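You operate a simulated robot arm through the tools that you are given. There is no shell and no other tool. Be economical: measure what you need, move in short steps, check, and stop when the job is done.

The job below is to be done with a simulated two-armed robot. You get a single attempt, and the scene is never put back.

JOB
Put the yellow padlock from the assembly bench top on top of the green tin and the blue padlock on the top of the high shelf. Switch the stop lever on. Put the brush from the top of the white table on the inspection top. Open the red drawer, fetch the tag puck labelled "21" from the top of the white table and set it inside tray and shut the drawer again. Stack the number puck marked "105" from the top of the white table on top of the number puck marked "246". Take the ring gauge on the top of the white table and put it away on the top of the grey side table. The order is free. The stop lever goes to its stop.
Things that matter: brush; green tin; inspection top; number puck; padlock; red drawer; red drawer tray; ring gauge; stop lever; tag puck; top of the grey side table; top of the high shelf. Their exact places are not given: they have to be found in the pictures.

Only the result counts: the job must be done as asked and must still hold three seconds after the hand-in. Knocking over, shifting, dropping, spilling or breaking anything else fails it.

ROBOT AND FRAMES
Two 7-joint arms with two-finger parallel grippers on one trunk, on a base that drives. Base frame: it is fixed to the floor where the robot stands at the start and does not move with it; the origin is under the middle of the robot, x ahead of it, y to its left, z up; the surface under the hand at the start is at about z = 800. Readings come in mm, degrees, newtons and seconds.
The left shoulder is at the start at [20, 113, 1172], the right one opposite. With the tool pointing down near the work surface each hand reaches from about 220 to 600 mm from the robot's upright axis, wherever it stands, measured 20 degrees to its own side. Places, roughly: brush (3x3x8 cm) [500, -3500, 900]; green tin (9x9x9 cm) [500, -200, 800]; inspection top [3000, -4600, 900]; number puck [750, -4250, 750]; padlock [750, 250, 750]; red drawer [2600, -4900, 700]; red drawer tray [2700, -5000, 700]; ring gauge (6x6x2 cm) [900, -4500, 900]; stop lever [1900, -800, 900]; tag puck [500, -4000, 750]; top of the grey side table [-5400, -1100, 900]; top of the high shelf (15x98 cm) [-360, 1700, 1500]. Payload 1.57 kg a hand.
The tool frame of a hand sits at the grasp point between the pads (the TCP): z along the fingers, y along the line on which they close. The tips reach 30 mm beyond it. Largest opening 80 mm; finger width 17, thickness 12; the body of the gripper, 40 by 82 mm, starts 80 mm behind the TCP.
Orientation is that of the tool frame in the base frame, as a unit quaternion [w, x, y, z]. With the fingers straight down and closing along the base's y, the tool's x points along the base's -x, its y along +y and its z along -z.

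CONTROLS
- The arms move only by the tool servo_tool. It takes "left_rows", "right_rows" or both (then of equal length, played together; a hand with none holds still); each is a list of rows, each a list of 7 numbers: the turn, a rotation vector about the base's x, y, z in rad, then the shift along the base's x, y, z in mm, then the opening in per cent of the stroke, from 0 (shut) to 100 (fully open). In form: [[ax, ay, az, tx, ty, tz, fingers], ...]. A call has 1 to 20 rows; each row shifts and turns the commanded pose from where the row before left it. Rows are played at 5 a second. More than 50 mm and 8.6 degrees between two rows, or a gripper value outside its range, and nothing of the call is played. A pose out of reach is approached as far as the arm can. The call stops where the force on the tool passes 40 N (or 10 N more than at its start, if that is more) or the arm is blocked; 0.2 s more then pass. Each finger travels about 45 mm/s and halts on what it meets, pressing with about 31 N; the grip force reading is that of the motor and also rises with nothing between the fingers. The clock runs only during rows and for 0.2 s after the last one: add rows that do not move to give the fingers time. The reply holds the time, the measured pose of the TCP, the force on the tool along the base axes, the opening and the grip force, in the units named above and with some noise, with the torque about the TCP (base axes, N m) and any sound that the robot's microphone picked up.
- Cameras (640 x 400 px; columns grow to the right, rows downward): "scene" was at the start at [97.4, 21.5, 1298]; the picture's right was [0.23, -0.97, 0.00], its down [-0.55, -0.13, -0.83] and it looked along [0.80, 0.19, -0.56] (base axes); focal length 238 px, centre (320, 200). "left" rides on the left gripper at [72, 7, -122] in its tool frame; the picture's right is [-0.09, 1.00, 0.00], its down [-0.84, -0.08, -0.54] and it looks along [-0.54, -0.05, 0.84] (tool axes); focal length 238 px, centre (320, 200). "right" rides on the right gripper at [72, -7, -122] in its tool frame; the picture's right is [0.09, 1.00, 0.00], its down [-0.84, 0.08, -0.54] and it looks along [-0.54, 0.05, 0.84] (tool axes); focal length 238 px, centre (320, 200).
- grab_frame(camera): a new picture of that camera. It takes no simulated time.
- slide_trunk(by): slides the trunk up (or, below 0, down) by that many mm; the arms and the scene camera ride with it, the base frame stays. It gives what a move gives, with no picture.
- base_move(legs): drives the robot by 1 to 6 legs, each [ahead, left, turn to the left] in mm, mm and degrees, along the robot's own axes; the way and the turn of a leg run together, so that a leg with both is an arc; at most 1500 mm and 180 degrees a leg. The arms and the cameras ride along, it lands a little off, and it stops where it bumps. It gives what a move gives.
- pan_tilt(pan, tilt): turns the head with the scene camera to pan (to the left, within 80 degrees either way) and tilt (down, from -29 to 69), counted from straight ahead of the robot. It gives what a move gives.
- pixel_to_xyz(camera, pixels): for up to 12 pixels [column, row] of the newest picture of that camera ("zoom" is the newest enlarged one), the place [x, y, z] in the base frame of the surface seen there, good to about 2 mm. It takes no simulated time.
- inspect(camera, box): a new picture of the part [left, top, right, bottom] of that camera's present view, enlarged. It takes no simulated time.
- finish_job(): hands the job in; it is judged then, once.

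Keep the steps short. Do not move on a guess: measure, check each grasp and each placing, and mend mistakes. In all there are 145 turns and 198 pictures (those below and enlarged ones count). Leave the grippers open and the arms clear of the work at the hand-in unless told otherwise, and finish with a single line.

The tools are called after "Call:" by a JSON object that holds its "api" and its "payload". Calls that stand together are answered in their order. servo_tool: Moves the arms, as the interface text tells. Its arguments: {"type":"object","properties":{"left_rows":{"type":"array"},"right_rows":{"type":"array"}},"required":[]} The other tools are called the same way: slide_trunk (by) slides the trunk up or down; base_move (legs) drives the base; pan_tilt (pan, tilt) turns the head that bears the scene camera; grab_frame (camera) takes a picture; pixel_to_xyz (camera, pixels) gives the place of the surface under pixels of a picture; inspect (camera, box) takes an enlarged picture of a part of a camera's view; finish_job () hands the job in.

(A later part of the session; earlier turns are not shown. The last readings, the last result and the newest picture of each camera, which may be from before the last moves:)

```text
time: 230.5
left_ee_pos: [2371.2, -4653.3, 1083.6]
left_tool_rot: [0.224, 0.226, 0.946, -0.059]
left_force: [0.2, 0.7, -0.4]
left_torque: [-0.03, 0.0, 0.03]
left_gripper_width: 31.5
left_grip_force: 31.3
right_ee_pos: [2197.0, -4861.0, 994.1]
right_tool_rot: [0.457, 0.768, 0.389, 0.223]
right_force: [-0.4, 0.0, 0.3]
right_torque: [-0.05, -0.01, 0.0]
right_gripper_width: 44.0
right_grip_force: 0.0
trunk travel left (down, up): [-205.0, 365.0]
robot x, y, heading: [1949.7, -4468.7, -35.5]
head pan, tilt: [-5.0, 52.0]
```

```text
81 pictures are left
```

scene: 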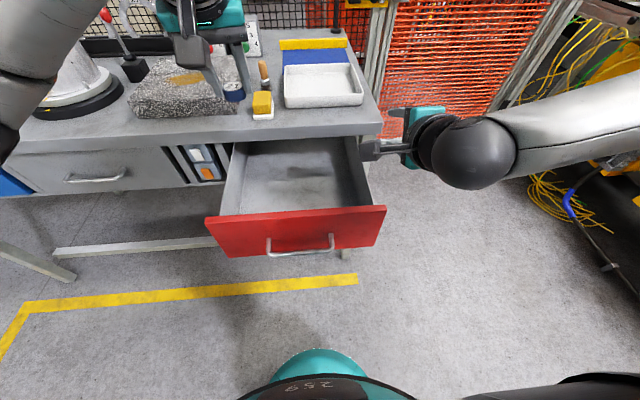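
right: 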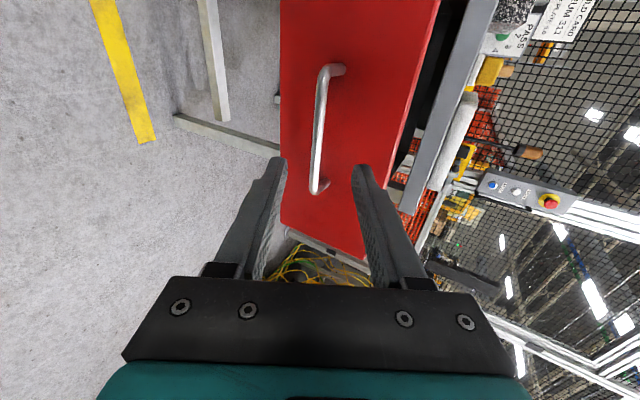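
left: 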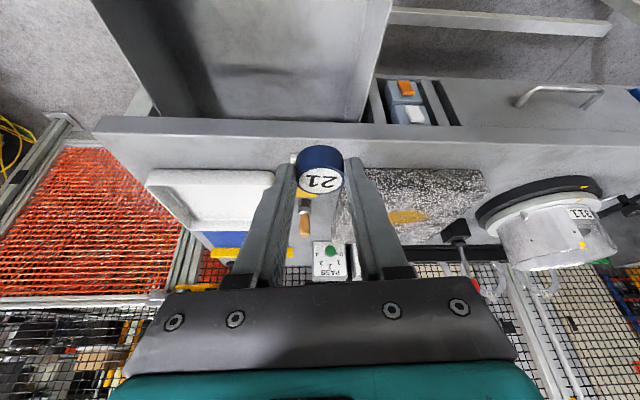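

I measure the panel's inner top edge, side walls, tray floor and table edge.

Call:
{"api": "pixel_to_xyz", "payload": {"camera": "scene", "pixels": [[300, 214], [250, 219], [350, 209], [237, 180], [362, 175], [300, 195], [300, 170], [300, 150], [260, 190], [340, 180], [300, 136], [220, 205]]}}

```text
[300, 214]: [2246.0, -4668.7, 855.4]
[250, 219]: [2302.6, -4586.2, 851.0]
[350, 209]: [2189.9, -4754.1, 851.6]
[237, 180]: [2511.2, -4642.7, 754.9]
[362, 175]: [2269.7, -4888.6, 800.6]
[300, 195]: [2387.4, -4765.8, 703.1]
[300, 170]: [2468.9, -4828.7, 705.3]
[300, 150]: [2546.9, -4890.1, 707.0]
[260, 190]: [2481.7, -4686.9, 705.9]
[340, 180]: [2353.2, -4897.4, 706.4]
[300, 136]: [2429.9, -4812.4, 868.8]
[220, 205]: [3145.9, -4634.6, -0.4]
```

Opening between panel (a≈4555) and table edge (4783). I take the left hand to a=4730, n=−2430 and down to z≈860 first.

Call:
{"api": "servo_tool", "payload": {"left_rows": [[0, 0, 0, 25, -40, 0, 15], [0, 0, 0, 25, -40, 0, 15], [0, 0, 0, 0, 0, -45, 15], [0, 0, 0, 0, 0, -45, 15], [0, 0, 0, 0, 0, -45, 15], [0, 0, 0, 0, 0, -45, 15], [0, 0, 0, 0, 0, -45, 15], [0, 0, 0, 0, 0, 0, 15]]}}

Call:
{"api": "grab_frame", "payload": {"camera": "scene"}}

Call:
{"api": "grab_frame", "payload": {"camera": "left"}}

```text
time: 232.3
left_ee_pos: [2421.5, -4733.0, 856.7]
left_tool_rot: [0.225, 0.227, 0.946, -0.059]
left_force: [-0.5, -0.4, -0.5]
left_torque: [0.0, -0.02, 0.04]
left_gripper_width: 31.4
left_grip_force: 30.8
right_ee_pos: [2196.8, -4860.5, 995.1]
right_tool_rot: [0.457, 0.768, 0.389, 0.224]
right_force: [0.5, 0.0, -0.5]
right_torque: [-0.01, 0.01, -0.02]
right_gripper_width: 44.0
right_grip_force: 0.0
trunk travel left (down, up): [-205.0, 365.0]
robot x, y, heading: [1948.4, -4469.0, -35.8]
head pan, tilt: [-5.0, 52.0]
```

```text
80 pictures are left
```

scene: 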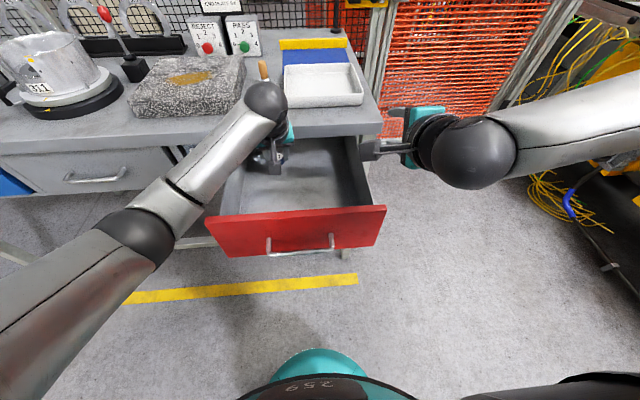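

```text
79 pictures are left
```

left: 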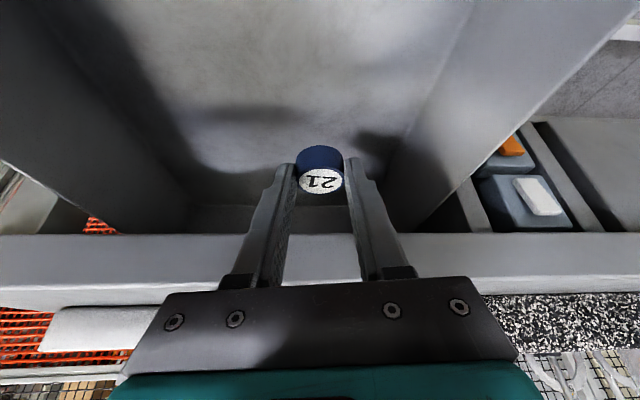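

I check forearm and elbow heights before going lower.

Call:
{"api": "pixel_to_xyz", "payload": {"camera": "scene", "pixels": [[265, 100], [230, 150], [185, 205], [140, 235], [270, 160], [60, 300]]}}

Call:
{"api": "servo_tool", "payload": {"left_rows": [[0, 0, 0, 0, 0, -30, 15], [0, 0, 0, 0, 0, -30, 15], [0, 0, 0, 0, 0, -25, 15], [0, 0, 0, 0, 0, 0, 15]]}}

Call:
{"api": "grab_frame", "payload": {"camera": "left"}}

Call:
{"api": "grab_frame", "payload": {"camera": "scene"}}

```text
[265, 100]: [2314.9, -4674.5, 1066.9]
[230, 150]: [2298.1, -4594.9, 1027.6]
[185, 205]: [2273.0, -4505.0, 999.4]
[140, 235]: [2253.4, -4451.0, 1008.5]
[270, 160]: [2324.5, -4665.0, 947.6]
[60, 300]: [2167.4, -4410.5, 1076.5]
```

```text
time: 233.3
left_ee_pos: [2422.1, -4731.3, 772.8]
left_tool_rot: [0.224, 0.227, 0.946, -0.059]
left_force: [-0.2, 0.3, -0.4]
left_torque: [-0.01, -0.01, -0.01]
left_gripper_width: 31.6
left_grip_force: 31.4
right_ee_pos: [2197.0, -4861.8, 994.7]
right_tool_rot: [0.456, 0.769, 0.388, 0.223]
right_force: [-0.5, -0.1, -0.1]
right_torque: [0.03, 0.0, 0.0]
right_gripper_width: 44.0
right_grip_force: 0.0
trunk travel left (down, up): [-205.0, 365.0]
robot x, y, heading: [1950.0, -4468.0, -35.6]
head pan, tilt: [-5.0, 52.0]
```

```text
78 pictures are left
```

left: 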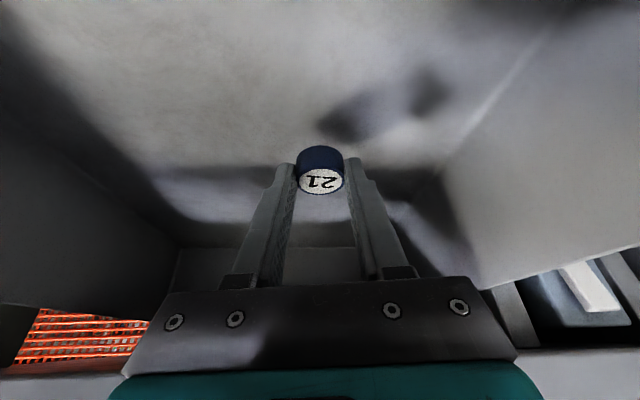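

```text
77 pictures are left
```

scene: 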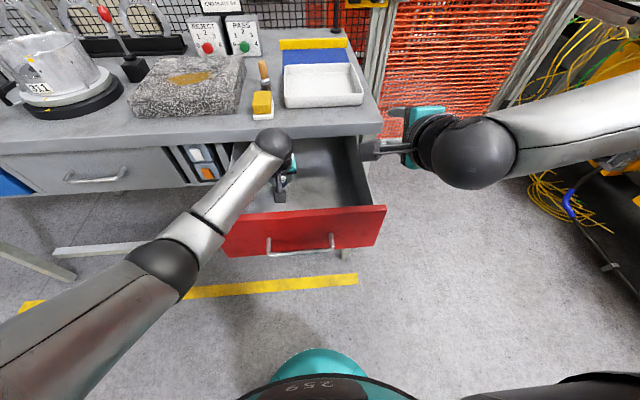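

The forearm passes above the front panel; I measure its present height there.

Call:
{"api": "pixel_to_xyz", "payload": {"camera": "scene", "pixels": [[275, 145], [245, 180], [230, 200], [205, 235], [165, 265], [250, 195], [280, 190], [265, 195]]}}

Call:
{"api": "inspect", "payload": {"camera": "scene", "box": [180, 120, 340, 260]}}

```text
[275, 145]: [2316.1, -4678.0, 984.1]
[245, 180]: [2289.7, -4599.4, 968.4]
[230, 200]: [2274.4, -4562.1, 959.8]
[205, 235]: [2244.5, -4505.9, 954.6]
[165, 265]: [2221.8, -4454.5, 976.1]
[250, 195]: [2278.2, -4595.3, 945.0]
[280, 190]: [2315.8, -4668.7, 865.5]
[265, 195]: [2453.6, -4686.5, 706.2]
```

```text
2.86 times, centred on (260, 190) of scene
```

zoom: 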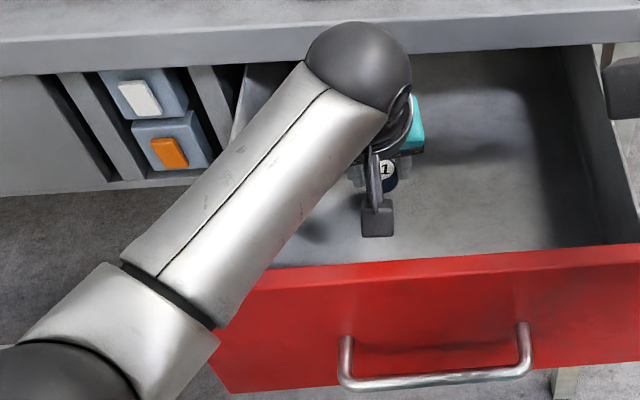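

The forearm's underside would touch the panel before the puck lands. I raise the trunk 200 mm (hand lifts out), then lower the arm again with a steeper forearm.

Call:
{"api": "slide_trunk", "payload": {"by": 200}}

Call:
{"api": "servo_tool", "payload": {"left_rows": [[0, 0, 0, 16, -12, -20, 15], [0, 0, 0, 12, -9, -40, 15], [0, 0, 0, 0, 0, -45, 15], [0, 0, 0, 0, 0, -45, 15], [0, 0, 0, 0, 0, -40, 15], [0, 0, 0, 0, 0, 0, 15]]}}

Call:
{"api": "grab_frame", "payload": {"camera": "scene"}}

```text
time: 235.5
left_ee_pos: [2421.5, -4731.7, 972.8]
left_tool_rot: [0.224, 0.226, 0.946, -0.059]
left_force: [0.4, -0.2, -0.8]
left_torque: [0.03, -0.02, 0.0]
left_gripper_width: 31.6
left_grip_force: 31.0
right_ee_pos: [2196.8, -4861.2, 1193.0]
right_tool_rot: [0.457, 0.768, 0.389, 0.224]
right_force: [0.7, -0.3, -0.6]
right_torque: [0.0, -0.02, 0.0]
right_gripper_width: 43.9
right_grip_force: 0.0
trunk travel left (down, up): [-405.0, 165.0]
robot x, y, heading: [1945.7, -4469.5, -35.7]
head pan, tilt: [-5.0, 52.0]
```

```text
time: 236.2
left_ee_pos: [2450.8, -4757.9, 926.4]
left_tool_rot: [0.231, 0.226, 0.944, -0.062]
left_force: [-25.7, 24.7, 29.9]
left_torque: [0.1, 0.59, -0.76]
left_gripper_width: 31.3
left_grip_force: 31.0
left hand out of reach, approached as far as the arm can: row 3
right_ee_pos: [2195.6, -4857.7, 1196.2]
right_tool_rot: [0.459, 0.768, 0.388, 0.223]
right_force: [1.0, 0.2, -0.4]
right_torque: [0.0, 0.02, 0.01]
right_gripper_width: 43.7
right_grip_force: 0.1
trunk travel left (down, up): [-405.0, 165.0]
robot x, y, heading: [1944.1, -4468.8, -35.4]
head pan, tilt: [-5.0, 52.0]
stopped in row 3 (left hand): the force on the tool passed its limit at 106 N (the readings are from after the stop); the commanded pose is now the measured one
```

```text
75 pictures are left
```

scene: 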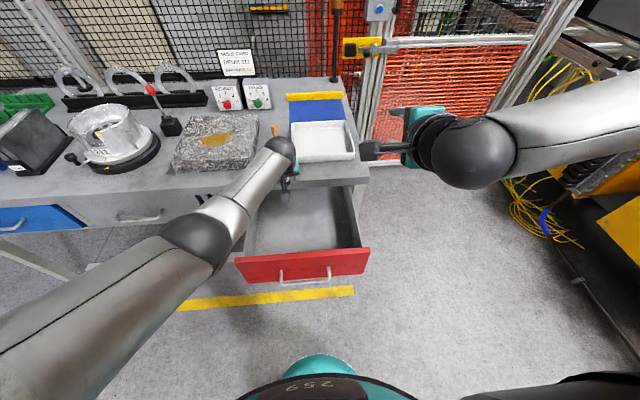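

The fingertips met the table edge (I went too far forward before getting below it). I back off up and toward me at once, then check grip and table.

Call:
{"api": "servo_tool", "payload": {"left_rows": [[0, 0, 0, -6, 4, 25, 15], [0, 0, 0, -16, 12, 20, 15], [0, 0, 0, -16, 12, 0, 15], [0, 0, 0, 0, 0, 0, 15]]}}

Call:
{"api": "grab_frame", "payload": {"camera": "left"}}

Call:
{"api": "inspect", "payload": {"camera": "scene", "box": [180, 60, 380, 220]}}

```text
time: 237.2
left_ee_pos: [2417.6, -4733.2, 969.8]
left_tool_rot: [0.233, 0.227, 0.943, -0.064]
left_force: [-0.1, -0.1, -0.6]
left_torque: [0.01, 0.02, 0.0]
left_gripper_width: 31.3
left_grip_force: 31.2
right_ee_pos: [2197.7, -4861.4, 1195.1]
right_tool_rot: [0.456, 0.769, 0.389, 0.223]
right_force: [0.2, 0.5, 0.5]
right_torque: [-0.02, -0.03, 0.04]
right_gripper_width: 44.0
right_grip_force: 0.1
trunk travel left (down, up): [-405.0, 165.0]
robot x, y, heading: [1947.5, -4470.7, -35.9]
head pan, tilt: [-5.0, 52.0]
```

```text
74 pictures are left
```

left: 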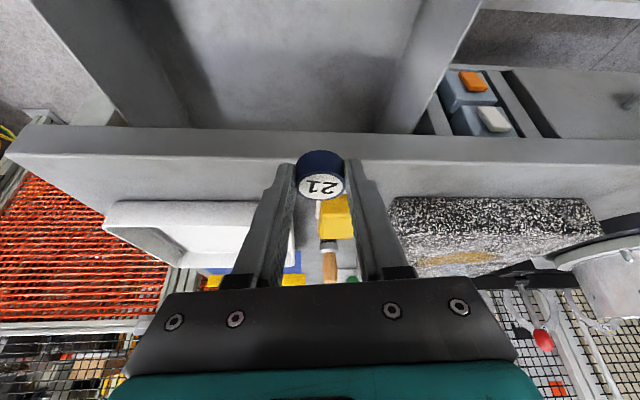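

```text
2.50 times, centred on (280, 140) of scene
```

zoom: 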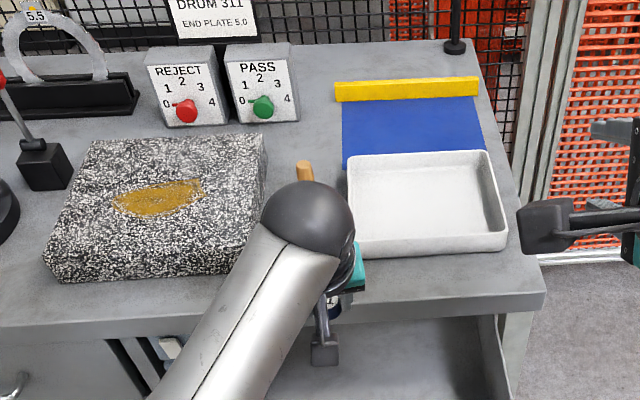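

Puck still gripped squarely, table and brush undisturbed. Now I descend straight at a=4727 to z≈775 and check the forearm.

Call:
{"api": "servo_tool", "payload": {"left_rows": [[0, 0, 0, 0, 0, -40, 15], [0, 0, 0, 0, 0, -40, 15], [0, 0, 0, 0, 0, -40, 15], [0, 0, 0, 0, 0, -40, 15], [0, 0, 0, 0, 0, -35, 15], [0, 0, 0, 0, 0, 0, 15]]}}

Call:
{"api": "grab_frame", "payload": {"camera": "scene"}}

Call:
{"api": "grab_frame", "payload": {"camera": "left"}}

```text
time: 238.6
left_ee_pos: [2406.0, -4720.4, 795.7]
left_tool_rot: [0.232, 0.228, 0.943, -0.064]
left_force: [0.1, 0.2, -1.4]
left_torque: [0.03, 0.0, 0.0]
left_gripper_width: 31.8
left_grip_force: 30.9
left hand out of reach, approached as far as the arm can: row 4, 5
right_ee_pos: [2196.8, -4861.6, 1195.1]
right_tool_rot: [0.456, 0.769, 0.389, 0.222]
right_force: [-0.2, 0.2, -1.2]
right_torque: [0.01, -0.02, -0.03]
right_gripper_width: 44.1
right_grip_force: 0.0
trunk travel left (down, up): [-405.0, 165.0]
robot x, y, heading: [1945.9, -4464.3, -35.7]
head pan, tilt: [-5.0, 52.0]
```

```text
72 pictures are left
```

scene: 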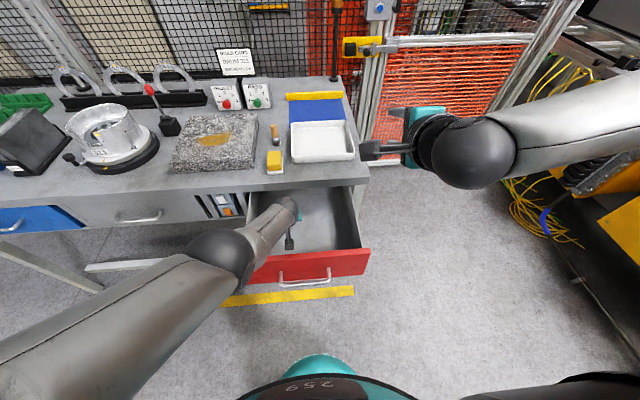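

```text
71 pictures are left
```

left: 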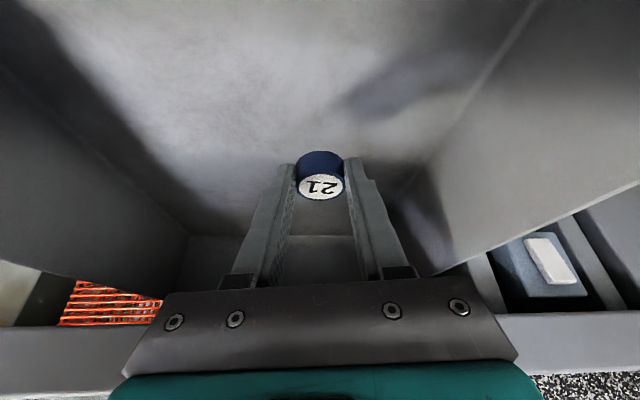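

The arm is at its limit with a now much steeper forearm. I measure its height above the panel, then lower using the trunk.

Call:
{"api": "pixel_to_xyz", "payload": {"camera": "scene", "pixels": [[285, 205], [270, 220], [255, 235], [240, 250], [215, 248], [262, 248], [250, 268]]}}

Call:
{"api": "inspect", "payload": {"camera": "scene", "box": [180, 170, 380, 300]}}

```text
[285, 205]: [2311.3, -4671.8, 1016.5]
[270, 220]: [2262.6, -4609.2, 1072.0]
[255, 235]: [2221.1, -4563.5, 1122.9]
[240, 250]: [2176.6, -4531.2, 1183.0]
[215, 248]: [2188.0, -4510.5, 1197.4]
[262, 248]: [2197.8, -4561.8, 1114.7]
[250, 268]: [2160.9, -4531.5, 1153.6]
```

```text
3.08 times, centred on (280, 235) of scene
```

zoom: 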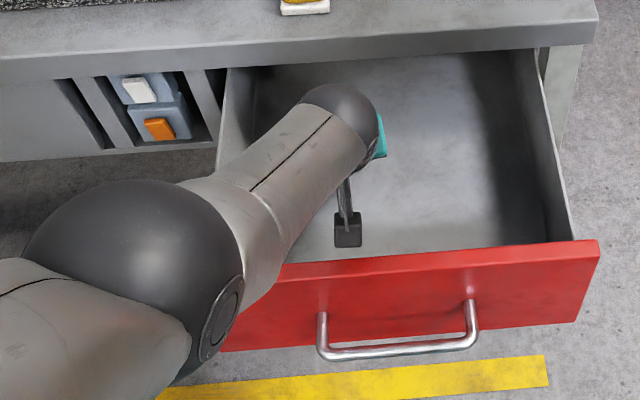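

Forearm top is now 1070 over the panel — ample room. I lower the trunk 48 mm and check.

Call:
{"api": "slide_trunk", "payload": {"by": -48}}

Call:
{"api": "grab_frame", "payload": {"camera": "left"}}

Call:
{"api": "inspect", "payload": {"camera": "scene", "box": [220, 150, 380, 270]}}

```text
time: 239.5
left_ee_pos: [2404.6, -4720.9, 747.2]
left_tool_rot: [0.232, 0.227, 0.944, -0.064]
left_force: [-0.5, 0.4, 0.1]
left_torque: [-0.03, 0.04, -0.03]
left_gripper_width: 31.3
left_grip_force: 31.0
right_ee_pos: [2198.1, -4861.7, 1146.0]
right_tool_rot: [0.457, 0.769, 0.388, 0.222]
right_force: [-0.1, -0.9, 0.7]
right_torque: [-0.01, -0.02, 0.02]
right_gripper_width: 44.1
right_grip_force: 0.1
trunk travel left (down, up): [-357.0, 213.0]
robot x, y, heading: [1948.4, -4463.4, -35.4]
head pan, tilt: [-5.0, 52.0]
```

```text
69 pictures are left
```

left: 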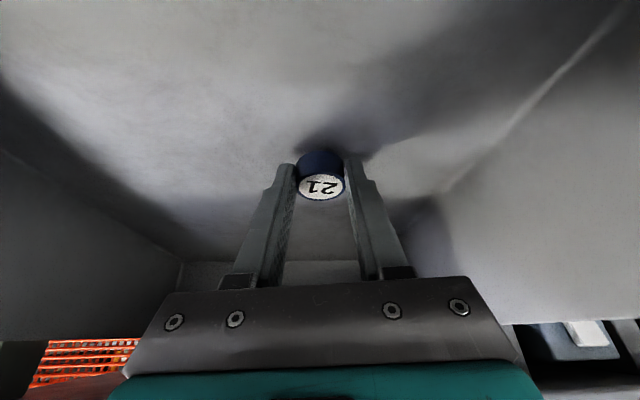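

```text
3.33 times, centred on (300, 210) of scene
```

zoom: 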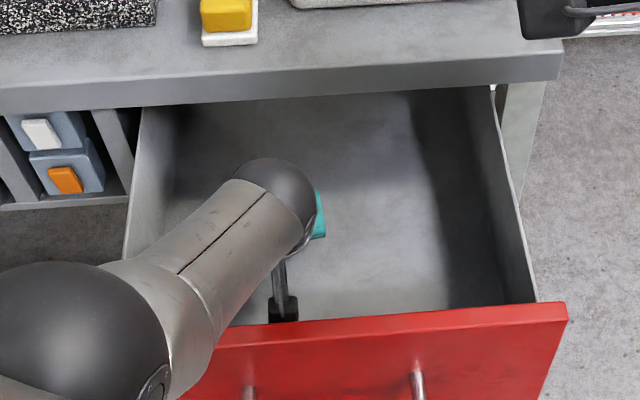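

About 10 mm above the floor. Trunk −7 mm.

Call:
{"api": "slide_trunk", "payload": {"by": -7}}

Call:
{"api": "inspect", "payload": {"camera": "left", "box": [270, 130, 370, 210]}}

```text
time: 240.0
left_ee_pos: [2403.8, -4720.8, 740.1]
left_tool_rot: [0.232, 0.227, 0.944, -0.063]
left_force: [1.3, 0.6, -1.0]
left_torque: [0.0, -0.01, 0.03]
left_gripper_width: 31.4
left_grip_force: 31.0
right_ee_pos: [2197.0, -4861.0, 1138.9]
right_tool_rot: [0.457, 0.768, 0.388, 0.223]
right_force: [0.2, -1.1, -0.3]
right_torque: [-0.04, -0.01, 0.02]
right_gripper_width: 44.1
right_grip_force: 0.0
trunk travel left (down, up): [-350.0, 220.0]
robot x, y, heading: [1949.5, -4468.1, -35.5]
head pan, tilt: [-5.0, 52.0]
```

```text
5.00 times, centred on (320, 170) of left
```

zoom: 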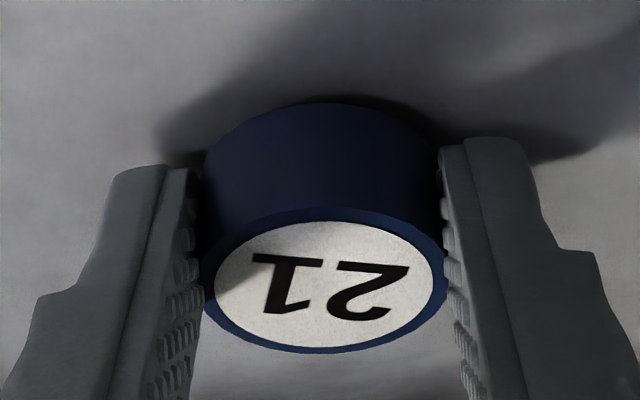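

Nearly on the floor. Trunk −2 mm, then check the force.

Call:
{"api": "slide_trunk", "payload": {"by": -2}}

```text
time: 240.6
left_ee_pos: [2404.8, -4719.7, 738.3]
left_tool_rot: [0.232, 0.227, 0.944, -0.064]
left_force: [-0.2, 0.8, 0.6]
left_torque: [-0.03, 0.01, -0.02]
left_gripper_width: 31.3
left_grip_force: 31.3
right_ee_pos: [2197.3, -4861.2, 1137.8]
right_tool_rot: [0.456, 0.769, 0.388, 0.223]
right_force: [-0.1, 0.3, -0.3]
right_torque: [-0.01, 0.0, -0.01]
right_gripper_width: 43.9
right_grip_force: 0.1
trunk travel left (down, up): [-348.0, 222.0]
robot x, y, heading: [1942.6, -4466.4, -35.8]
head pan, tilt: [-5.0, 52.0]
```

I lower one more mm, then open and rise by arm and trunk.

Call:
{"api": "slide_trunk", "payload": {"by": -1}}

Call:
{"api": "servo_tool", "payload": {"left_rows": [[0, 0, 0, 0, 0, 0, 55], [0, 0, 0, 0, 0, 0, 75], [0, 0, 0, 0, 0, 0, 75], [0, 0, 0, 0, 0, 0, 75]]}}

Call:
{"api": "grab_frame", "payload": {"camera": "left"}}

```text
time: 241.1
left_ee_pos: [2404.7, -4720.8, 738.5]
left_tool_rot: [0.232, 0.227, 0.944, -0.064]
left_force: [0.3, 0.1, 0.1]
left_torque: [0.03, -0.03, 0.01]
left_gripper_width: 31.5
left_grip_force: 30.8
right_ee_pos: [2197.9, -4861.1, 1135.4]
right_tool_rot: [0.457, 0.769, 0.388, 0.224]
right_force: [-0.5, 0.0, -0.9]
right_torque: [-0.02, 0.0, 0.01]
right_gripper_width: 43.9
right_grip_force: 0.0
trunk travel left (down, up): [-347.0, 223.0]
robot x, y, heading: [1944.3, -4464.7, -35.5]
head pan, tilt: [-5.0, 52.0]
```

```text
time: 242.1
left_ee_pos: [2404.2, -4720.1, 737.3]
left_tool_rot: [0.232, 0.227, 0.944, -0.064]
left_force: [0.8, -0.5, 0.5]
left_torque: [-0.01, 0.01, 0.04]
left_gripper_width: 60.0
left_grip_force: 0.1
right_ee_pos: [2197.4, -4861.8, 1136.8]
right_tool_rot: [0.457, 0.769, 0.388, 0.222]
right_force: [0.4, 0.0, -0.2]
right_torque: [0.02, 0.01, 0.01]
right_gripper_width: 44.0
right_grip_force: 0.0
trunk travel left (down, up): [-347.0, 223.0]
robot x, y, heading: [1949.6, -4467.9, -35.6]
head pan, tilt: [-5.0, 52.0]
```

```text
66 pictures are left
```

left: 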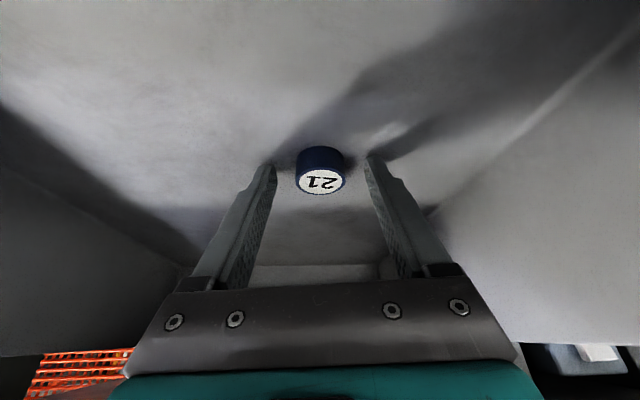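

21 stands in the tray. I raise the trunk 200 mm straight up to clear the drawer, then back off 180 mm with the base.

Call:
{"api": "slide_trunk", "payload": {"by": 200}}

Call:
{"api": "servo_tool", "payload": {"left_rows": [[0, 0, 0, -8, 6, 45, 75], [0, 0, 0, -20, 14, 40, 75], [0, 0, 0, -20, 14, 40, 75], [0, 0, 0, -20, 14, 40, 75]]}}

Call:
{"api": "grab_frame", "payload": {"camera": "scene"}}

```text
time: 244.2
left_ee_pos: [2404.7, -4720.3, 938.2]
left_tool_rot: [0.233, 0.226, 0.944, -0.064]
left_force: [0.0, 0.2, 0.4]
left_torque: [0.0, -0.01, -0.01]
left_gripper_width: 60.0
left_grip_force: 0.0
right_ee_pos: [2197.8, -4861.8, 1335.9]
right_tool_rot: [0.457, 0.769, 0.388, 0.222]
right_force: [-0.8, 0.3, 0.3]
right_torque: [0.02, 0.0, -0.02]
right_gripper_width: 44.2
right_grip_force: 0.1
trunk travel left (down, up): [-547.0, 23.0]
robot x, y, heading: [1946.9, -4464.8, -35.5]
head pan, tilt: [-5.0, 52.0]
```

```text
time: 245.2
left_ee_pos: [2355.1, -4660.1, 1107.0]
left_tool_rot: [0.246, 0.225, 0.942, -0.049]
left_force: [-0.8, -0.1, 0.3]
left_torque: [0.02, -0.02, -0.01]
left_gripper_width: 60.1
left_grip_force: 0.0
right_ee_pos: [2197.4, -4860.7, 1336.5]
right_tool_rot: [0.457, 0.769, 0.388, 0.222]
right_force: [1.2, -0.4, 0.6]
right_torque: [0.0, 0.01, 0.05]
right_gripper_width: 44.0
right_grip_force: 0.0
trunk travel left (down, up): [-547.0, 23.0]
robot x, y, heading: [1945.6, -4464.2, -35.4]
head pan, tilt: [-5.0, 52.0]
```

```text
65 pictures are left
```

scene: 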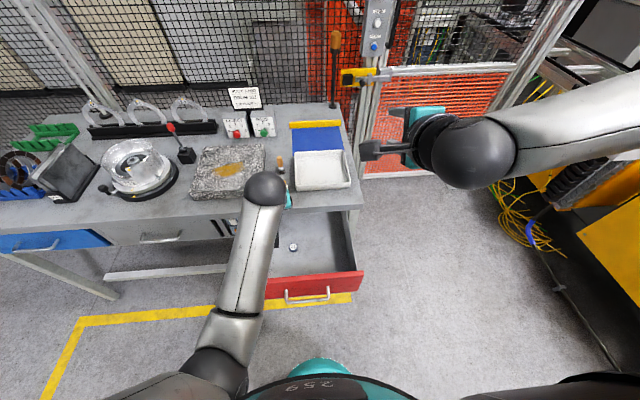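

21 is visible inside the tray at (293,247). To shut the drawer: raise the left hand 290, back off 240 and 50 left, then lower the trunk for the right hand.

Call:
{"api": "servo_tool", "payload": {"left_rows": [[0, 0, 0, 0, 0, 48, 75], [0, 0, 0, 0, 0, 48, 75], [0, 0, 0, 0, 0, 48, 75], [0, 0, 0, 0, 0, 48, 75], [0, 0, 0, 0, 0, 48, 75], [0, 0, 0, 0, 0, 48, 75]]}}

Call:
{"api": "base_move", "payload": {"legs": [[-240, 0, 0], [0, 50, 0]]}}

Call:
{"api": "slide_trunk", "payload": {"by": -342}}

Call:
{"api": "grab_frame", "payload": {"camera": "scene"}}

```text
time: 246.2
left_ee_pos: [2390.8, -4616.4, 1266.7]
left_tool_rot: [0.265, 0.206, 0.942, 0.023]
left_force: [-0.1, -0.4, -0.3]
left_torque: [0.05, -0.03, 0.01]
left_gripper_width: 59.8
left_grip_force: 0.1
left hand out of reach, approached as far as the arm can: row 4, 5
right_ee_pos: [2198.6, -4860.8, 1335.9]
right_tool_rot: [0.456, 0.769, 0.389, 0.222]
right_force: [-0.3, -0.2, 0.4]
right_torque: [-0.03, -0.02, -0.01]
right_gripper_width: 43.8
right_grip_force: 0.0
trunk travel left (down, up): [-547.0, 23.0]
robot x, y, heading: [1943.8, -4467.7, -35.6]
head pan, tilt: [-5.0, 52.0]
stopped in row 5 (left hand): the arm was blocked; the commanded pose is now the measured one
```

```text
time: 248.6
left_ee_pos: [2219.5, -4430.8, 1266.8]
left_tool_rot: [0.266, 0.206, 0.942, 0.022]
left_force: [-0.3, -0.4, 0.0]
left_torque: [-0.04, 0.01, -0.01]
left_gripper_width: 60.1
left_grip_force: 0.2
right_ee_pos: [2027.0, -4676.3, 1336.6]
right_tool_rot: [0.458, 0.769, 0.388, 0.222]
right_force: [0.2, -0.2, 0.1]
right_torque: [-0.06, -0.01, -0.01]
right_gripper_width: 44.1
right_grip_force: 0.2
trunk travel left (down, up): [-547.0, 23.0]
robot x, y, heading: [1774.6, -4281.0, -35.8]
head pan, tilt: [-5.0, 52.0]
```

```text
time: 251.9
left_ee_pos: [2219.8, -4433.7, 925.0]
left_tool_rot: [0.266, 0.206, 0.942, 0.022]
left_force: [0.0, 0.4, -0.3]
left_torque: [0.03, 0.02, -0.03]
left_gripper_width: 59.9
left_grip_force: 0.0
right_ee_pos: [2026.6, -4679.0, 994.0]
right_tool_rot: [0.457, 0.769, 0.388, 0.222]
right_force: [-0.2, -0.9, 0.0]
right_torque: [-0.01, 0.01, 0.02]
right_gripper_width: 44.0
right_grip_force: 0.1
trunk travel left (down, up): [-205.0, 365.0]
robot x, y, heading: [1777.1, -4285.9, -35.8]
head pan, tilt: [-5.0, 52.0]
```

```text
64 pictures are left
```

scene: 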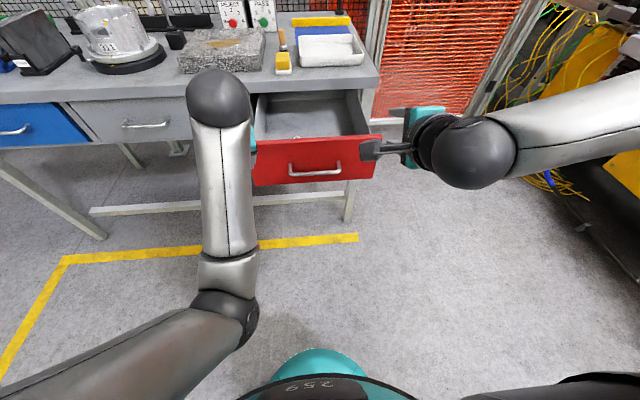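

I bring the right hand left in front of the panel (above the handle), closed, z≈840; the left hand rises a bit.

Call:
{"api": "servo_tool", "payload": {"right_rows": [[0, 0, 0, 20, 28, -25, 0], [0, 0, 0, 20, 28, -25, 0], [0, 0, 0, 20, 28, -25, 0], [0, 0, 0, 20, 28, -25, 0], [0, 0, 0, 0, 0, -27, 0], [0, 0, 0, 0, 0, -27, 0], [0, 0, 0, 0, 0, 0, 0]], "left_rows": [[0, 0, 0, 0, 0, 15, 75], [0, 0, 0, 0, 0, 15, 75], [0, 0, 0, 0, 0, 15, 75], [0, 0, 0, 0, 0, 15, 75], [0, 0, 0, 0, 0, 0, 75], [0, 0, 0, 0, 0, 0, 75], [0, 0, 0, 0, 0, 0, 75]]}}

Call:
{"api": "grab_frame", "payload": {"camera": "right"}}

Call:
{"api": "grab_frame", "payload": {"camera": "scene"}}

```text
time: 252.7
left_ee_pos: [2255.2, -4383.8, 962.2]
left_tool_rot: [0.29, 0.182, 0.935, 0.092]
left_force: [0.2, 0.1, 1.0]
left_torque: [0.01, -0.03, -0.03]
left_gripper_width: 60.0
left_grip_force: 0.1
right_ee_pos: [2079.3, -4602.7, 928.4]
right_tool_rot: [0.457, 0.769, 0.388, 0.222]
right_force: [-0.2, -0.4, 1.2]
right_torque: [0.02, -0.02, 0.02]
right_gripper_width: 0.0
right_grip_force: 14.0
trunk travel left (down, up): [-205.0, 365.0]
robot x, y, heading: [1774.6, -4283.5, -35.6]
head pan, tilt: [-5.0, 52.0]
stopped in row 3 (left hand): the arm was blocked; the commanded pose is now the measured one
```

```text
63 pictures are left
```

right: 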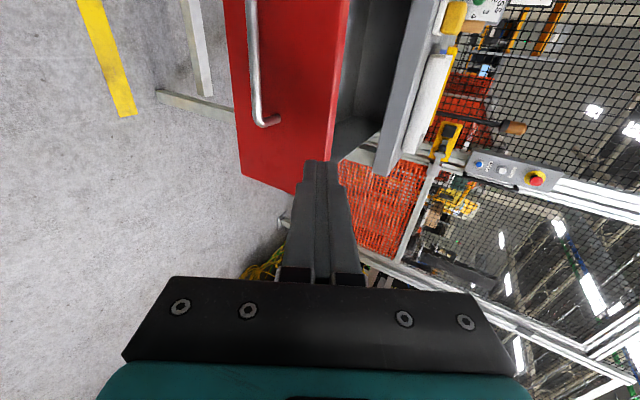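

```text
62 pictures are left
```

scene: 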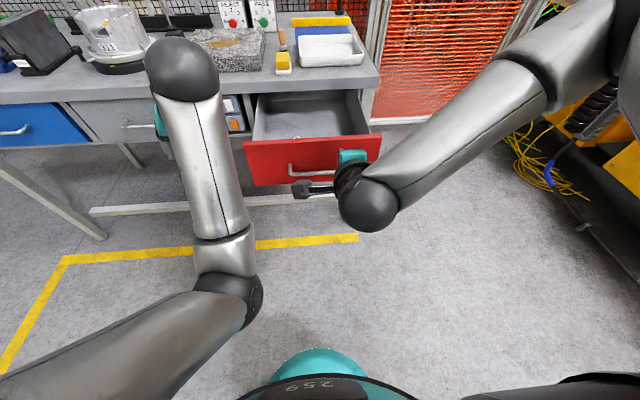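

The left arm is at a joint limit there; I leave it and finish positioning the right hand.

Call:
{"api": "servo_tool", "payload": {"right_rows": [[0, 0, 0, 12, 17, -30, 0], [0, 0, 0, 13, 18, -30, 0], [0, 0, 0, 0, 0, -28, 0], [0, 0, 0, 0, 0, 0, 0]]}}

Call:
{"api": "grab_frame", "payload": {"camera": "right"}}

```text
time: 253.7
left_ee_pos: [2255.4, -4385.2, 962.3]
left_tool_rot: [0.29, 0.182, 0.935, 0.092]
left_force: [-0.4, -0.2, 0.2]
left_torque: [-0.01, -0.01, -0.02]
left_gripper_width: 60.0
left_grip_force: 0.0
right_ee_pos: [2104.3, -4569.3, 838.4]
right_tool_rot: [0.457, 0.769, 0.387, 0.223]
right_force: [-0.3, -0.4, -0.8]
right_torque: [0.05, -0.02, 0.0]
right_gripper_width: 0.3
right_grip_force: 20.9
trunk travel left (down, up): [-205.0, 365.0]
robot x, y, heading: [1777.1, -4282.1, -35.7]
head pan, tilt: [-5.0, 52.0]
```

```text
61 pictures are left
```

right: 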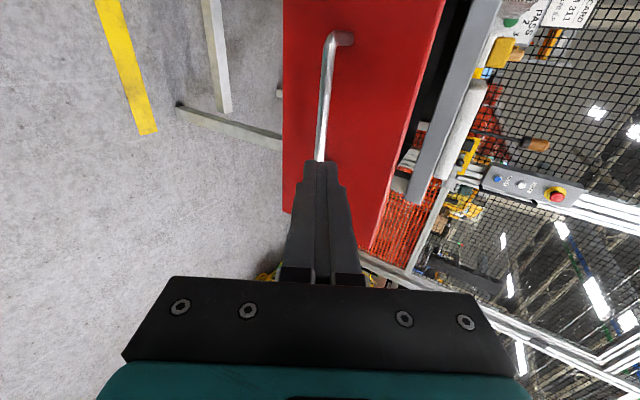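

Tips at z≈823 above the handle, 127 mm from the panel. I extend the right hand 100 mm, then push with the base 230 mm and look.

Call:
{"api": "servo_tool", "payload": {"right_rows": [[0, 0, 0, 27, -19.5, 0, 0], [0, 0, 0, 27, -19.5, 0, 0], [0, 0, 0, 27, -19.5, 0, 0], [0, 0, 0, 0, 0, 0, 0]]}}

Call:
{"api": "base_move", "payload": {"legs": [[230, 0, 0]]}}

Call:
{"api": "grab_frame", "payload": {"camera": "right"}}

Call:
{"api": "grab_frame", "payload": {"camera": "scene"}}

```text
time: 254.7
left_ee_pos: [2255.2, -4385.1, 961.5]
left_tool_rot: [0.288, 0.183, 0.935, 0.093]
left_force: [-0.9, -0.3, -0.5]
left_torque: [0.05, -0.01, -0.01]
left_gripper_width: 60.1
left_grip_force: 0.1
right_ee_pos: [2185.4, -4626.0, 837.9]
right_tool_rot: [0.457, 0.769, 0.387, 0.223]
right_force: [-0.4, 0.2, -0.3]
right_torque: [-0.04, -0.01, -0.01]
right_gripper_width: 0.0
right_grip_force: 21.4
trunk travel left (down, up): [-205.0, 365.0]
robot x, y, heading: [1777.4, -4282.7, -35.9]
head pan, tilt: [-5.0, 52.0]
```

```text
time: 256.4
left_ee_pos: [2441.4, -4518.1, 963.1]
left_tool_rot: [0.288, 0.182, 0.935, 0.093]
left_force: [0.8, -0.5, -0.7]
left_torque: [0.03, 0.0, -0.01]
left_gripper_width: 60.0
left_grip_force: 0.1
right_ee_pos: [2371.5, -4759.9, 837.4]
right_tool_rot: [0.456, 0.769, 0.388, 0.222]
right_force: [0.7, 0.0, -0.8]
right_torque: [-0.02, 0.02, 0.03]
right_gripper_width: 0.1
right_grip_force: 21.4
trunk travel left (down, up): [-205.0, 365.0]
robot x, y, heading: [1966.5, -4416.3, -35.6]
head pan, tilt: [-5.0, 52.0]
```

```text
60 pictures are left
```

right: 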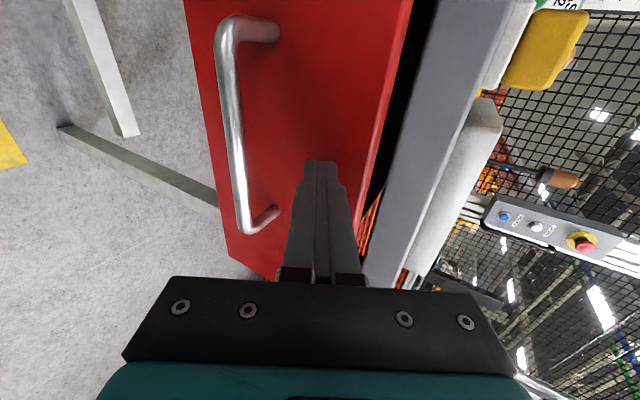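

```text
59 pictures are left
```

scene: 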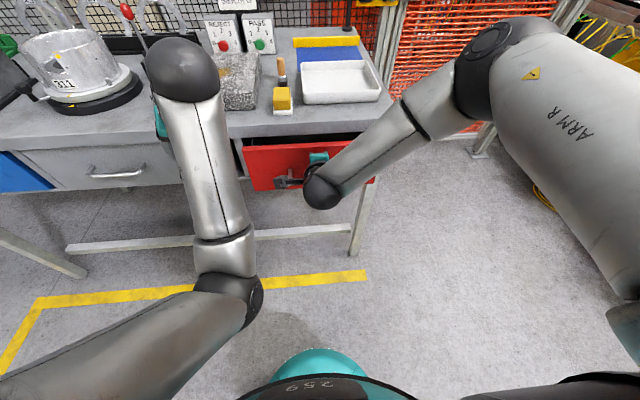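

Most of the way: tips at a≈4732, 73 mm to go. I push 65 mm more, then 15.

Call:
{"api": "base_move", "payload": {"legs": [[62, 0, 0]]}}

Call:
{"api": "base_move", "payload": {"legs": [[15, 0, 0]]}}

Call:
{"api": "grab_frame", "payload": {"camera": "right"}}

Call:
{"api": "grab_frame", "payload": {"camera": "scene"}}

```text
time: 257.4
left_ee_pos: [2491.9, -4552.6, 961.7]
left_tool_rot: [0.289, 0.181, 0.935, 0.094]
left_force: [-0.2, -0.7, 0.0]
left_torque: [0.01, 0.0, 0.0]
left_gripper_width: 60.0
left_grip_force: 0.2
right_ee_pos: [2420.6, -4794.0, 837.7]
right_tool_rot: [0.457, 0.769, 0.388, 0.223]
right_force: [0.5, -0.6, -0.2]
right_torque: [0.01, -0.02, 0.02]
right_gripper_width: 0.0
right_grip_force: 21.5
trunk travel left (down, up): [-205.0, 365.0]
robot x, y, heading: [2010.7, -4451.3, -35.8]
head pan, tilt: [-5.0, 52.0]
```

```text
time: 258.3
left_ee_pos: [2499.9, -4559.2, 961.7]
left_tool_rot: [0.29, 0.181, 0.935, 0.095]
left_force: [0.2, 0.5, 0.4]
left_torque: [0.03, 0.04, -0.01]
left_gripper_width: 60.0
left_grip_force: 0.0
right_ee_pos: [2428.7, -4799.0, 840.0]
right_tool_rot: [0.456, 0.769, 0.389, 0.222]
right_force: [-4.5, 0.5, 3.7]
right_torque: [-0.02, -0.06, 0.04]
right_gripper_width: 0.2
right_grip_force: 21.4
trunk travel left (down, up): [-205.0, 365.0]
robot x, y, heading: [2021.6, -4456.1, -35.2]
head pan, tilt: [-5.0, 52.0]
stopped in leg 1: the force on the tool passed its limit at 53 N (the readings are from after the stop); the commanded pose is now the measured one
```

```text
58 pictures are left
```

right: 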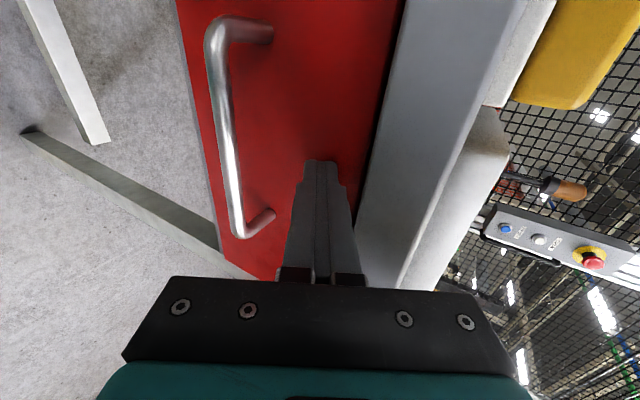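

```text
57 pictures are left
```

scene: 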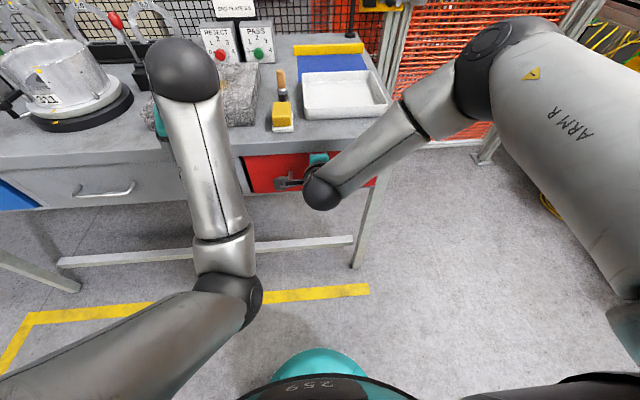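

The drawer is shut (stop at 53 N). I back off 300 and verify the face, then restore both hands toward vertical.

Call:
{"api": "base_move", "payload": {"legs": [[-300, 0, 0]]}}

Call:
{"api": "servo_tool", "payload": {"right_rows": [[0, 0, 0, 0, 0, 40, 50], [0, 0, 0, 0, 0, 40, 50], [0.0826, 0.1148, 0, 0, 0, 30, 50], [0.0826, 0.1148, 0, 0, 0, 30, 50], [0.0826, 0.1148, 0, 0, 0, 30, 50], [0.0826, 0.1148, 0, 0, 0, 30, 50], [0.0826, 0.1148, 0, 0, 0, 0, 50], [0.0826, 0.1148, 0, 0, 0, 0, 50], [0.0826, 0.1148, 0, 0, 0, 0, 50], [0.04, 0.056, 0, 0, 0, 0, 50]], "left_rows": [[0, 0, 0, -20, 14, 0, 75], [0, 0, 0, -20, 14, 0, 75], [0.06, 0.083, 0, -15, 10, 10, 75], [0.06, 0.083, 0, 0, 0, 10, 75], [0.06, 0.083, 0, 0, 0, 10, 75], [0.06, 0.083, 0, 0, 0, 10, 75], [0, 0, 0, 0, 0, 10, 75], [0, 0, 0, 0, 0, 10, 75], [0, 0, 0, 0, 0, 0, 75], [0, 0, 0, 0, 0, 0, 75]]}}

Call:
{"api": "grab_frame", "payload": {"camera": "scene"}}

```text
time: 260.3
left_ee_pos: [2259.4, -4385.2, 962.7]
left_tool_rot: [0.289, 0.181, 0.935, 0.094]
left_force: [-0.7, 0.3, -0.2]
left_torque: [0.01, -0.02, -0.02]
left_gripper_width: 59.9
left_grip_force: 0.0
right_ee_pos: [2189.2, -4625.9, 837.3]
right_tool_rot: [0.456, 0.769, 0.389, 0.221]
right_force: [-0.1, -0.1, -0.2]
right_torque: [-0.01, -0.01, -0.02]
right_gripper_width: 0.2
right_grip_force: 21.6
trunk travel left (down, up): [-205.0, 365.0]
robot x, y, heading: [1779.9, -4292.1, -35.5]
head pan, tilt: [-5.0, 52.0]
```

```text
time: 261.1
left_ee_pos: [2252.1, -4303.3, 977.2]
left_tool_rot: [0.304, 0.157, 0.922, 0.182]
left_force: [-1.0, -0.6, -0.6]
left_torque: [0.01, 0.01, 0.0]
left_gripper_width: 59.9
left_grip_force: 0.1
left hand out of reach, approached as far as the arm can: row 3
right_ee_pos: [2189.6, -4629.5, 934.4]
right_tool_rot: [0.427, 0.786, 0.397, 0.205]
right_force: [-0.4, -0.1, -1.0]
right_torque: [0.02, -0.02, 0.0]
right_gripper_width: 40.0
right_grip_force: 0.0
trunk travel left (down, up): [-205.0, 365.0]
robot x, y, heading: [1779.5, -4291.2, -35.4]
head pan, tilt: [-5.0, 52.0]
stopped in row 3 (left hand): the arm was blocked; the commanded pose is now the measured one
```

```text
56 pictures are left
```

scene: 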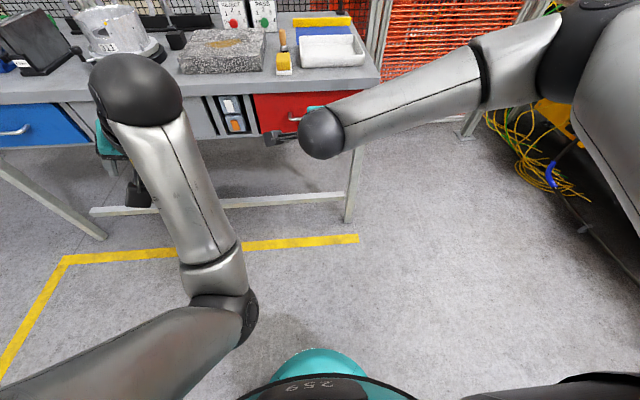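

The drawer face is seen flush at (280,110). The left arm is at a joint limit, so I handle the right one alone first, and measure the drawer face.

Call:
{"api": "pixel_to_xyz", "payload": {"camera": "scene", "pixels": [[275, 105], [270, 120], [335, 100], [230, 130], [190, 118]]}}

Call:
{"api": "servo_tool", "payload": {"right_rows": [[0.0826, 0.1148, 0, 0, 0, 30, 50], [0.0826, 0.1148, 0, 0, 0, 30, 50], [0.0826, 0.1148, 0, 0, 0, 30, 50], [0.0826, 0.1148, 0, 0, 0, 20, 50], [0.0826, 0.1148, 0, 0, 0, 0, 50], [0.0826, 0.1148, 0, 0, 0, 0, 50], [0, 0, 0.1428, 0, 0, 0, 50], [0, 0, 0.1428, 0, 0, 0, 50], [0, 0, 0.1428, 0, 0, 0, 50], [0, 0, 0.1428, 0, 0, 0, 50], [0, 0, 0.1428, 0, 0, 0, 50], [0, 0, 0.1428, 0, 0, 0, 50], [0, 0, 0.1428, 0, 0, 0, 50], [0, 0, 0.1428, 0, 0, 0, 50], [0, 0, 0.1428, 0, 0, 0, 50], [0, 0, 0.1428, 0, 0, 0, 50], [0, 0, 0.1428, 0, 0, 0, 50]]}}

Call:
{"api": "servo_tool", "payload": {"left_rows": [[0, 0, 0, 30, -22, -10, 75], [0, 0, 0, 30, -22, -10, 75], [0, 0, 0, 0, 0, 0, 75]]}}

```text
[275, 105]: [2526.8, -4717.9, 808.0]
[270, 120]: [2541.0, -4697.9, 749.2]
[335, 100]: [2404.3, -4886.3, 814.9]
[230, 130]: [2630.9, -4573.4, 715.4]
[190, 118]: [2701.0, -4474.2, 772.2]
```

```text
time: 264.7
left_ee_pos: [2252.5, -4302.1, 977.5]
left_tool_rot: [0.302, 0.157, 0.922, 0.183]
left_force: [-0.5, -0.4, -0.2]
left_torque: [0.01, 0.01, 0.02]
left_gripper_width: 60.1
left_grip_force: 0.0
right_ee_pos: [2190.4, -4627.7, 1046.4]
right_tool_rot: [0.033, 0.305, 0.95, 0.063]
right_force: [0.3, 0.1, -1.1]
right_torque: [0.01, 0.01, 0.0]
right_gripper_width: 40.1
right_grip_force: 0.0
trunk travel left (down, up): [-205.0, 365.0]
robot x, y, heading: [1783.6, -4290.1, -35.4]
head pan, tilt: [-5.0, 52.0]
```

```text
time: 265.5
left_ee_pos: [2312.9, -4346.2, 957.4]
left_tool_rot: [0.303, 0.157, 0.922, 0.182]
left_force: [-0.1, -0.1, 0.3]
left_torque: [-0.01, 0.0, 0.0]
left_gripper_width: 59.7
left_grip_force: 0.0
right_ee_pos: [2190.5, -4628.2, 1044.8]
right_tool_rot: [0.032, 0.306, 0.95, 0.062]
right_force: [-0.4, -0.2, -0.4]
right_torque: [0.0, -0.01, -0.02]
right_gripper_width: 40.1
right_grip_force: 0.1
trunk travel left (down, up): [-205.0, 365.0]
robot x, y, heading: [1777.5, -4283.0, -35.7]
head pan, tilt: [-5.0, 52.0]
```

All drawer faces read a≈4806–4807: the red drawer is shut. Now I straighten the left tool to vertical (41° about (−0.36,0.93)) and finish the right one (8°).

Call:
{"api": "servo_tool", "payload": {"left_rows": [[-0.0528, 0.135, 0, 0, 0, 5, 75], [-0.0528, 0.135, 0, 0, 0, 5, 75], [-0.0528, 0.135, 0, 0, 0, 5, 75], [-0.0528, 0.135, 0, 0, 0, 5, 75], [-0.0528, 0.135, 0, 0, 0, 5, 75], [0, 0, 0, 0, 0, 0, 75]], "right_rows": [[0.0826, 0.1148, 0, 0, 0, 10, 80], [0, 0, 0, 0, 0, 20, 100], [0, 0, 0, 0, 0, 20, 100], [0, 0, 0, 0, 0, 20, 100], [0, 0, 0, 0, 0, 0, 100], [0, 0, 0, 0, 0, 0, 100]]}}

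Call:
{"api": "grab_frame", "payload": {"camera": "scene"}}

```text
time: 266.9
left_ee_pos: [2311.5, -4347.9, 982.0]
left_tool_rot: [-0.001, 0.17, 0.986, -0.003]
left_force: [-0.1, 0.8, -0.4]
left_torque: [0.01, -0.02, -0.01]
left_gripper_width: 59.9
left_grip_force: 0.0
right_ee_pos: [2180.1, -4624.0, 1115.5]
right_tool_rot: [-0.035, 0.31, 0.946, 0.083]
right_force: [-1.6, -0.2, -0.3]
right_torque: [0.02, 0.02, 0.03]
right_gripper_width: 80.1
right_grip_force: 0.0
right hand out of reach, approached as far as the arm can: row 3, 4
trunk travel left (down, up): [-205.0, 365.0]
robot x, y, heading: [1780.4, -4288.7, -35.7]
head pan, tilt: [-5.0, 52.0]
```

```text
55 pictures are left
```

scene: 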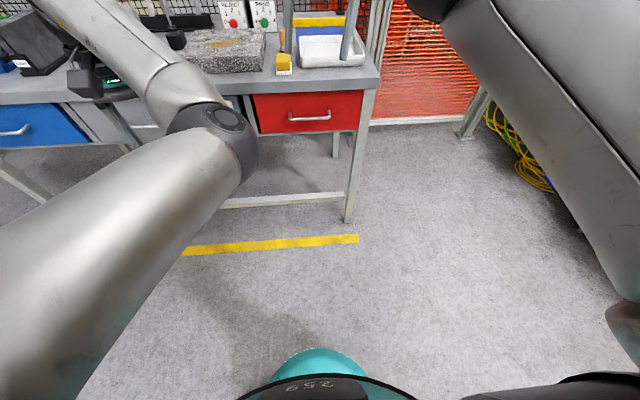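

Left is vertical and usable; I'll use it for the ring. I also straighten the right tool and move it aside, then drive back to the white table's left end: back 200, turn 180°.

Call:
{"api": "servo_tool", "payload": {"right_rows": [[-0.06, -0.005, 0, -20, -28, -15, 100], [-0.06, -0.005, 0, -20, -28, -15, 100], [-0.06, -0.005, 0, -20, -28, 0, 100], [0, 0, 0, 0, 0, 0, 100]], "left_rows": [[0, 0, 0, -15, 10, 40, 100], [0, 0, 0, -15, 10, 40, 100], [0, 0, 0, -15, 10, 40, 100], [0, 0, 0, 0, 0, 0, 100]]}}

Call:
{"api": "base_move", "payload": {"legs": [[0, 0, 180], [0, 350, 0]]}}

Call:
{"api": "pan_tilt", "payload": {"pan": 20, "tilt": 40}}

Call:
{"api": "grab_frame", "payload": {"camera": "scene"}}

```text
time: 267.9
left_ee_pos: [2310.4, -4306.5, 1106.5]
left_tool_rot: [-0.002, 0.17, 0.985, -0.003]
left_force: [-0.7, 0.5, -0.1]
left_torque: [-0.05, -0.01, -0.02]
left_gripper_width: 79.9
left_grip_force: 0.1
left hand out of reach, approached as far as the arm can: row 1, 2, 3
right_ee_pos: [2120.5, -4708.2, 1087.3]
right_tool_rot: [0.001, 0.311, 0.95, -0.001]
right_force: [-0.1, 1.4, 0.5]
right_torque: [0.0, 0.01, -0.02]
right_gripper_width: 80.0
right_grip_force: 0.1
right hand out of reach, approached as far as the arm can: row 1
trunk travel left (down, up): [-205.0, 365.0]
robot x, y, heading: [1778.2, -4287.5, -35.8]
head pan, tilt: [-5.0, 52.0]
```

```text
time: 277.5
left_ee_pos: [1054.1, -4551.6, 1105.5]
left_tool_rot: [-0.003, 0.986, -0.167, 0.001]
left_force: [0.5, 0.4, -0.5]
left_torque: [0.01, -0.01, 0.0]
left_gripper_width: 80.0
left_grip_force: 0.1
right_ee_pos: [1241.3, -4147.9, 1085.6]
right_tool_rot: [0.001, 0.951, -0.31, -0.001]
right_force: [-0.3, -0.6, 0.3]
right_torque: [-0.05, -0.03, 0.02]
right_gripper_width: 80.1
right_grip_force: 0.1
trunk travel left (down, up): [-205.0, 365.0]
robot x, y, heading: [1584.8, -4566.4, 144.9]
head pan, tilt: [-5.0, 52.0]
```

```text
time: 278.4
left_ee_pos: [1055.0, -4551.8, 1106.8]
left_tool_rot: [-0.004, 0.986, -0.166, 0.001]
left_force: [0.4, 0.9, 0.0]
left_torque: [0.0, 0.02, 0.01]
left_gripper_width: 80.2
left_grip_force: 0.0
right_ee_pos: [1241.1, -4148.6, 1085.5]
right_tool_rot: [0.0, 0.951, -0.31, -0.001]
right_force: [-0.2, 0.3, -0.8]
right_torque: [0.01, -0.01, -0.04]
right_gripper_width: 80.0
right_grip_force: 0.0
trunk travel left (down, up): [-205.0, 365.0]
robot x, y, heading: [1584.4, -4569.4, 145.2]
head pan, tilt: [20.0, 40.0]
```

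```text
54 pictures are left
```

scene: 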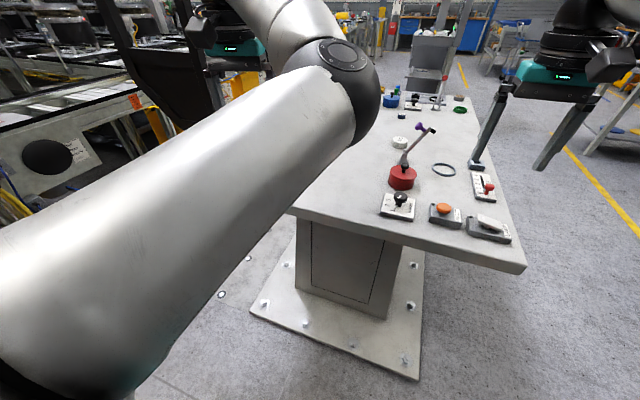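

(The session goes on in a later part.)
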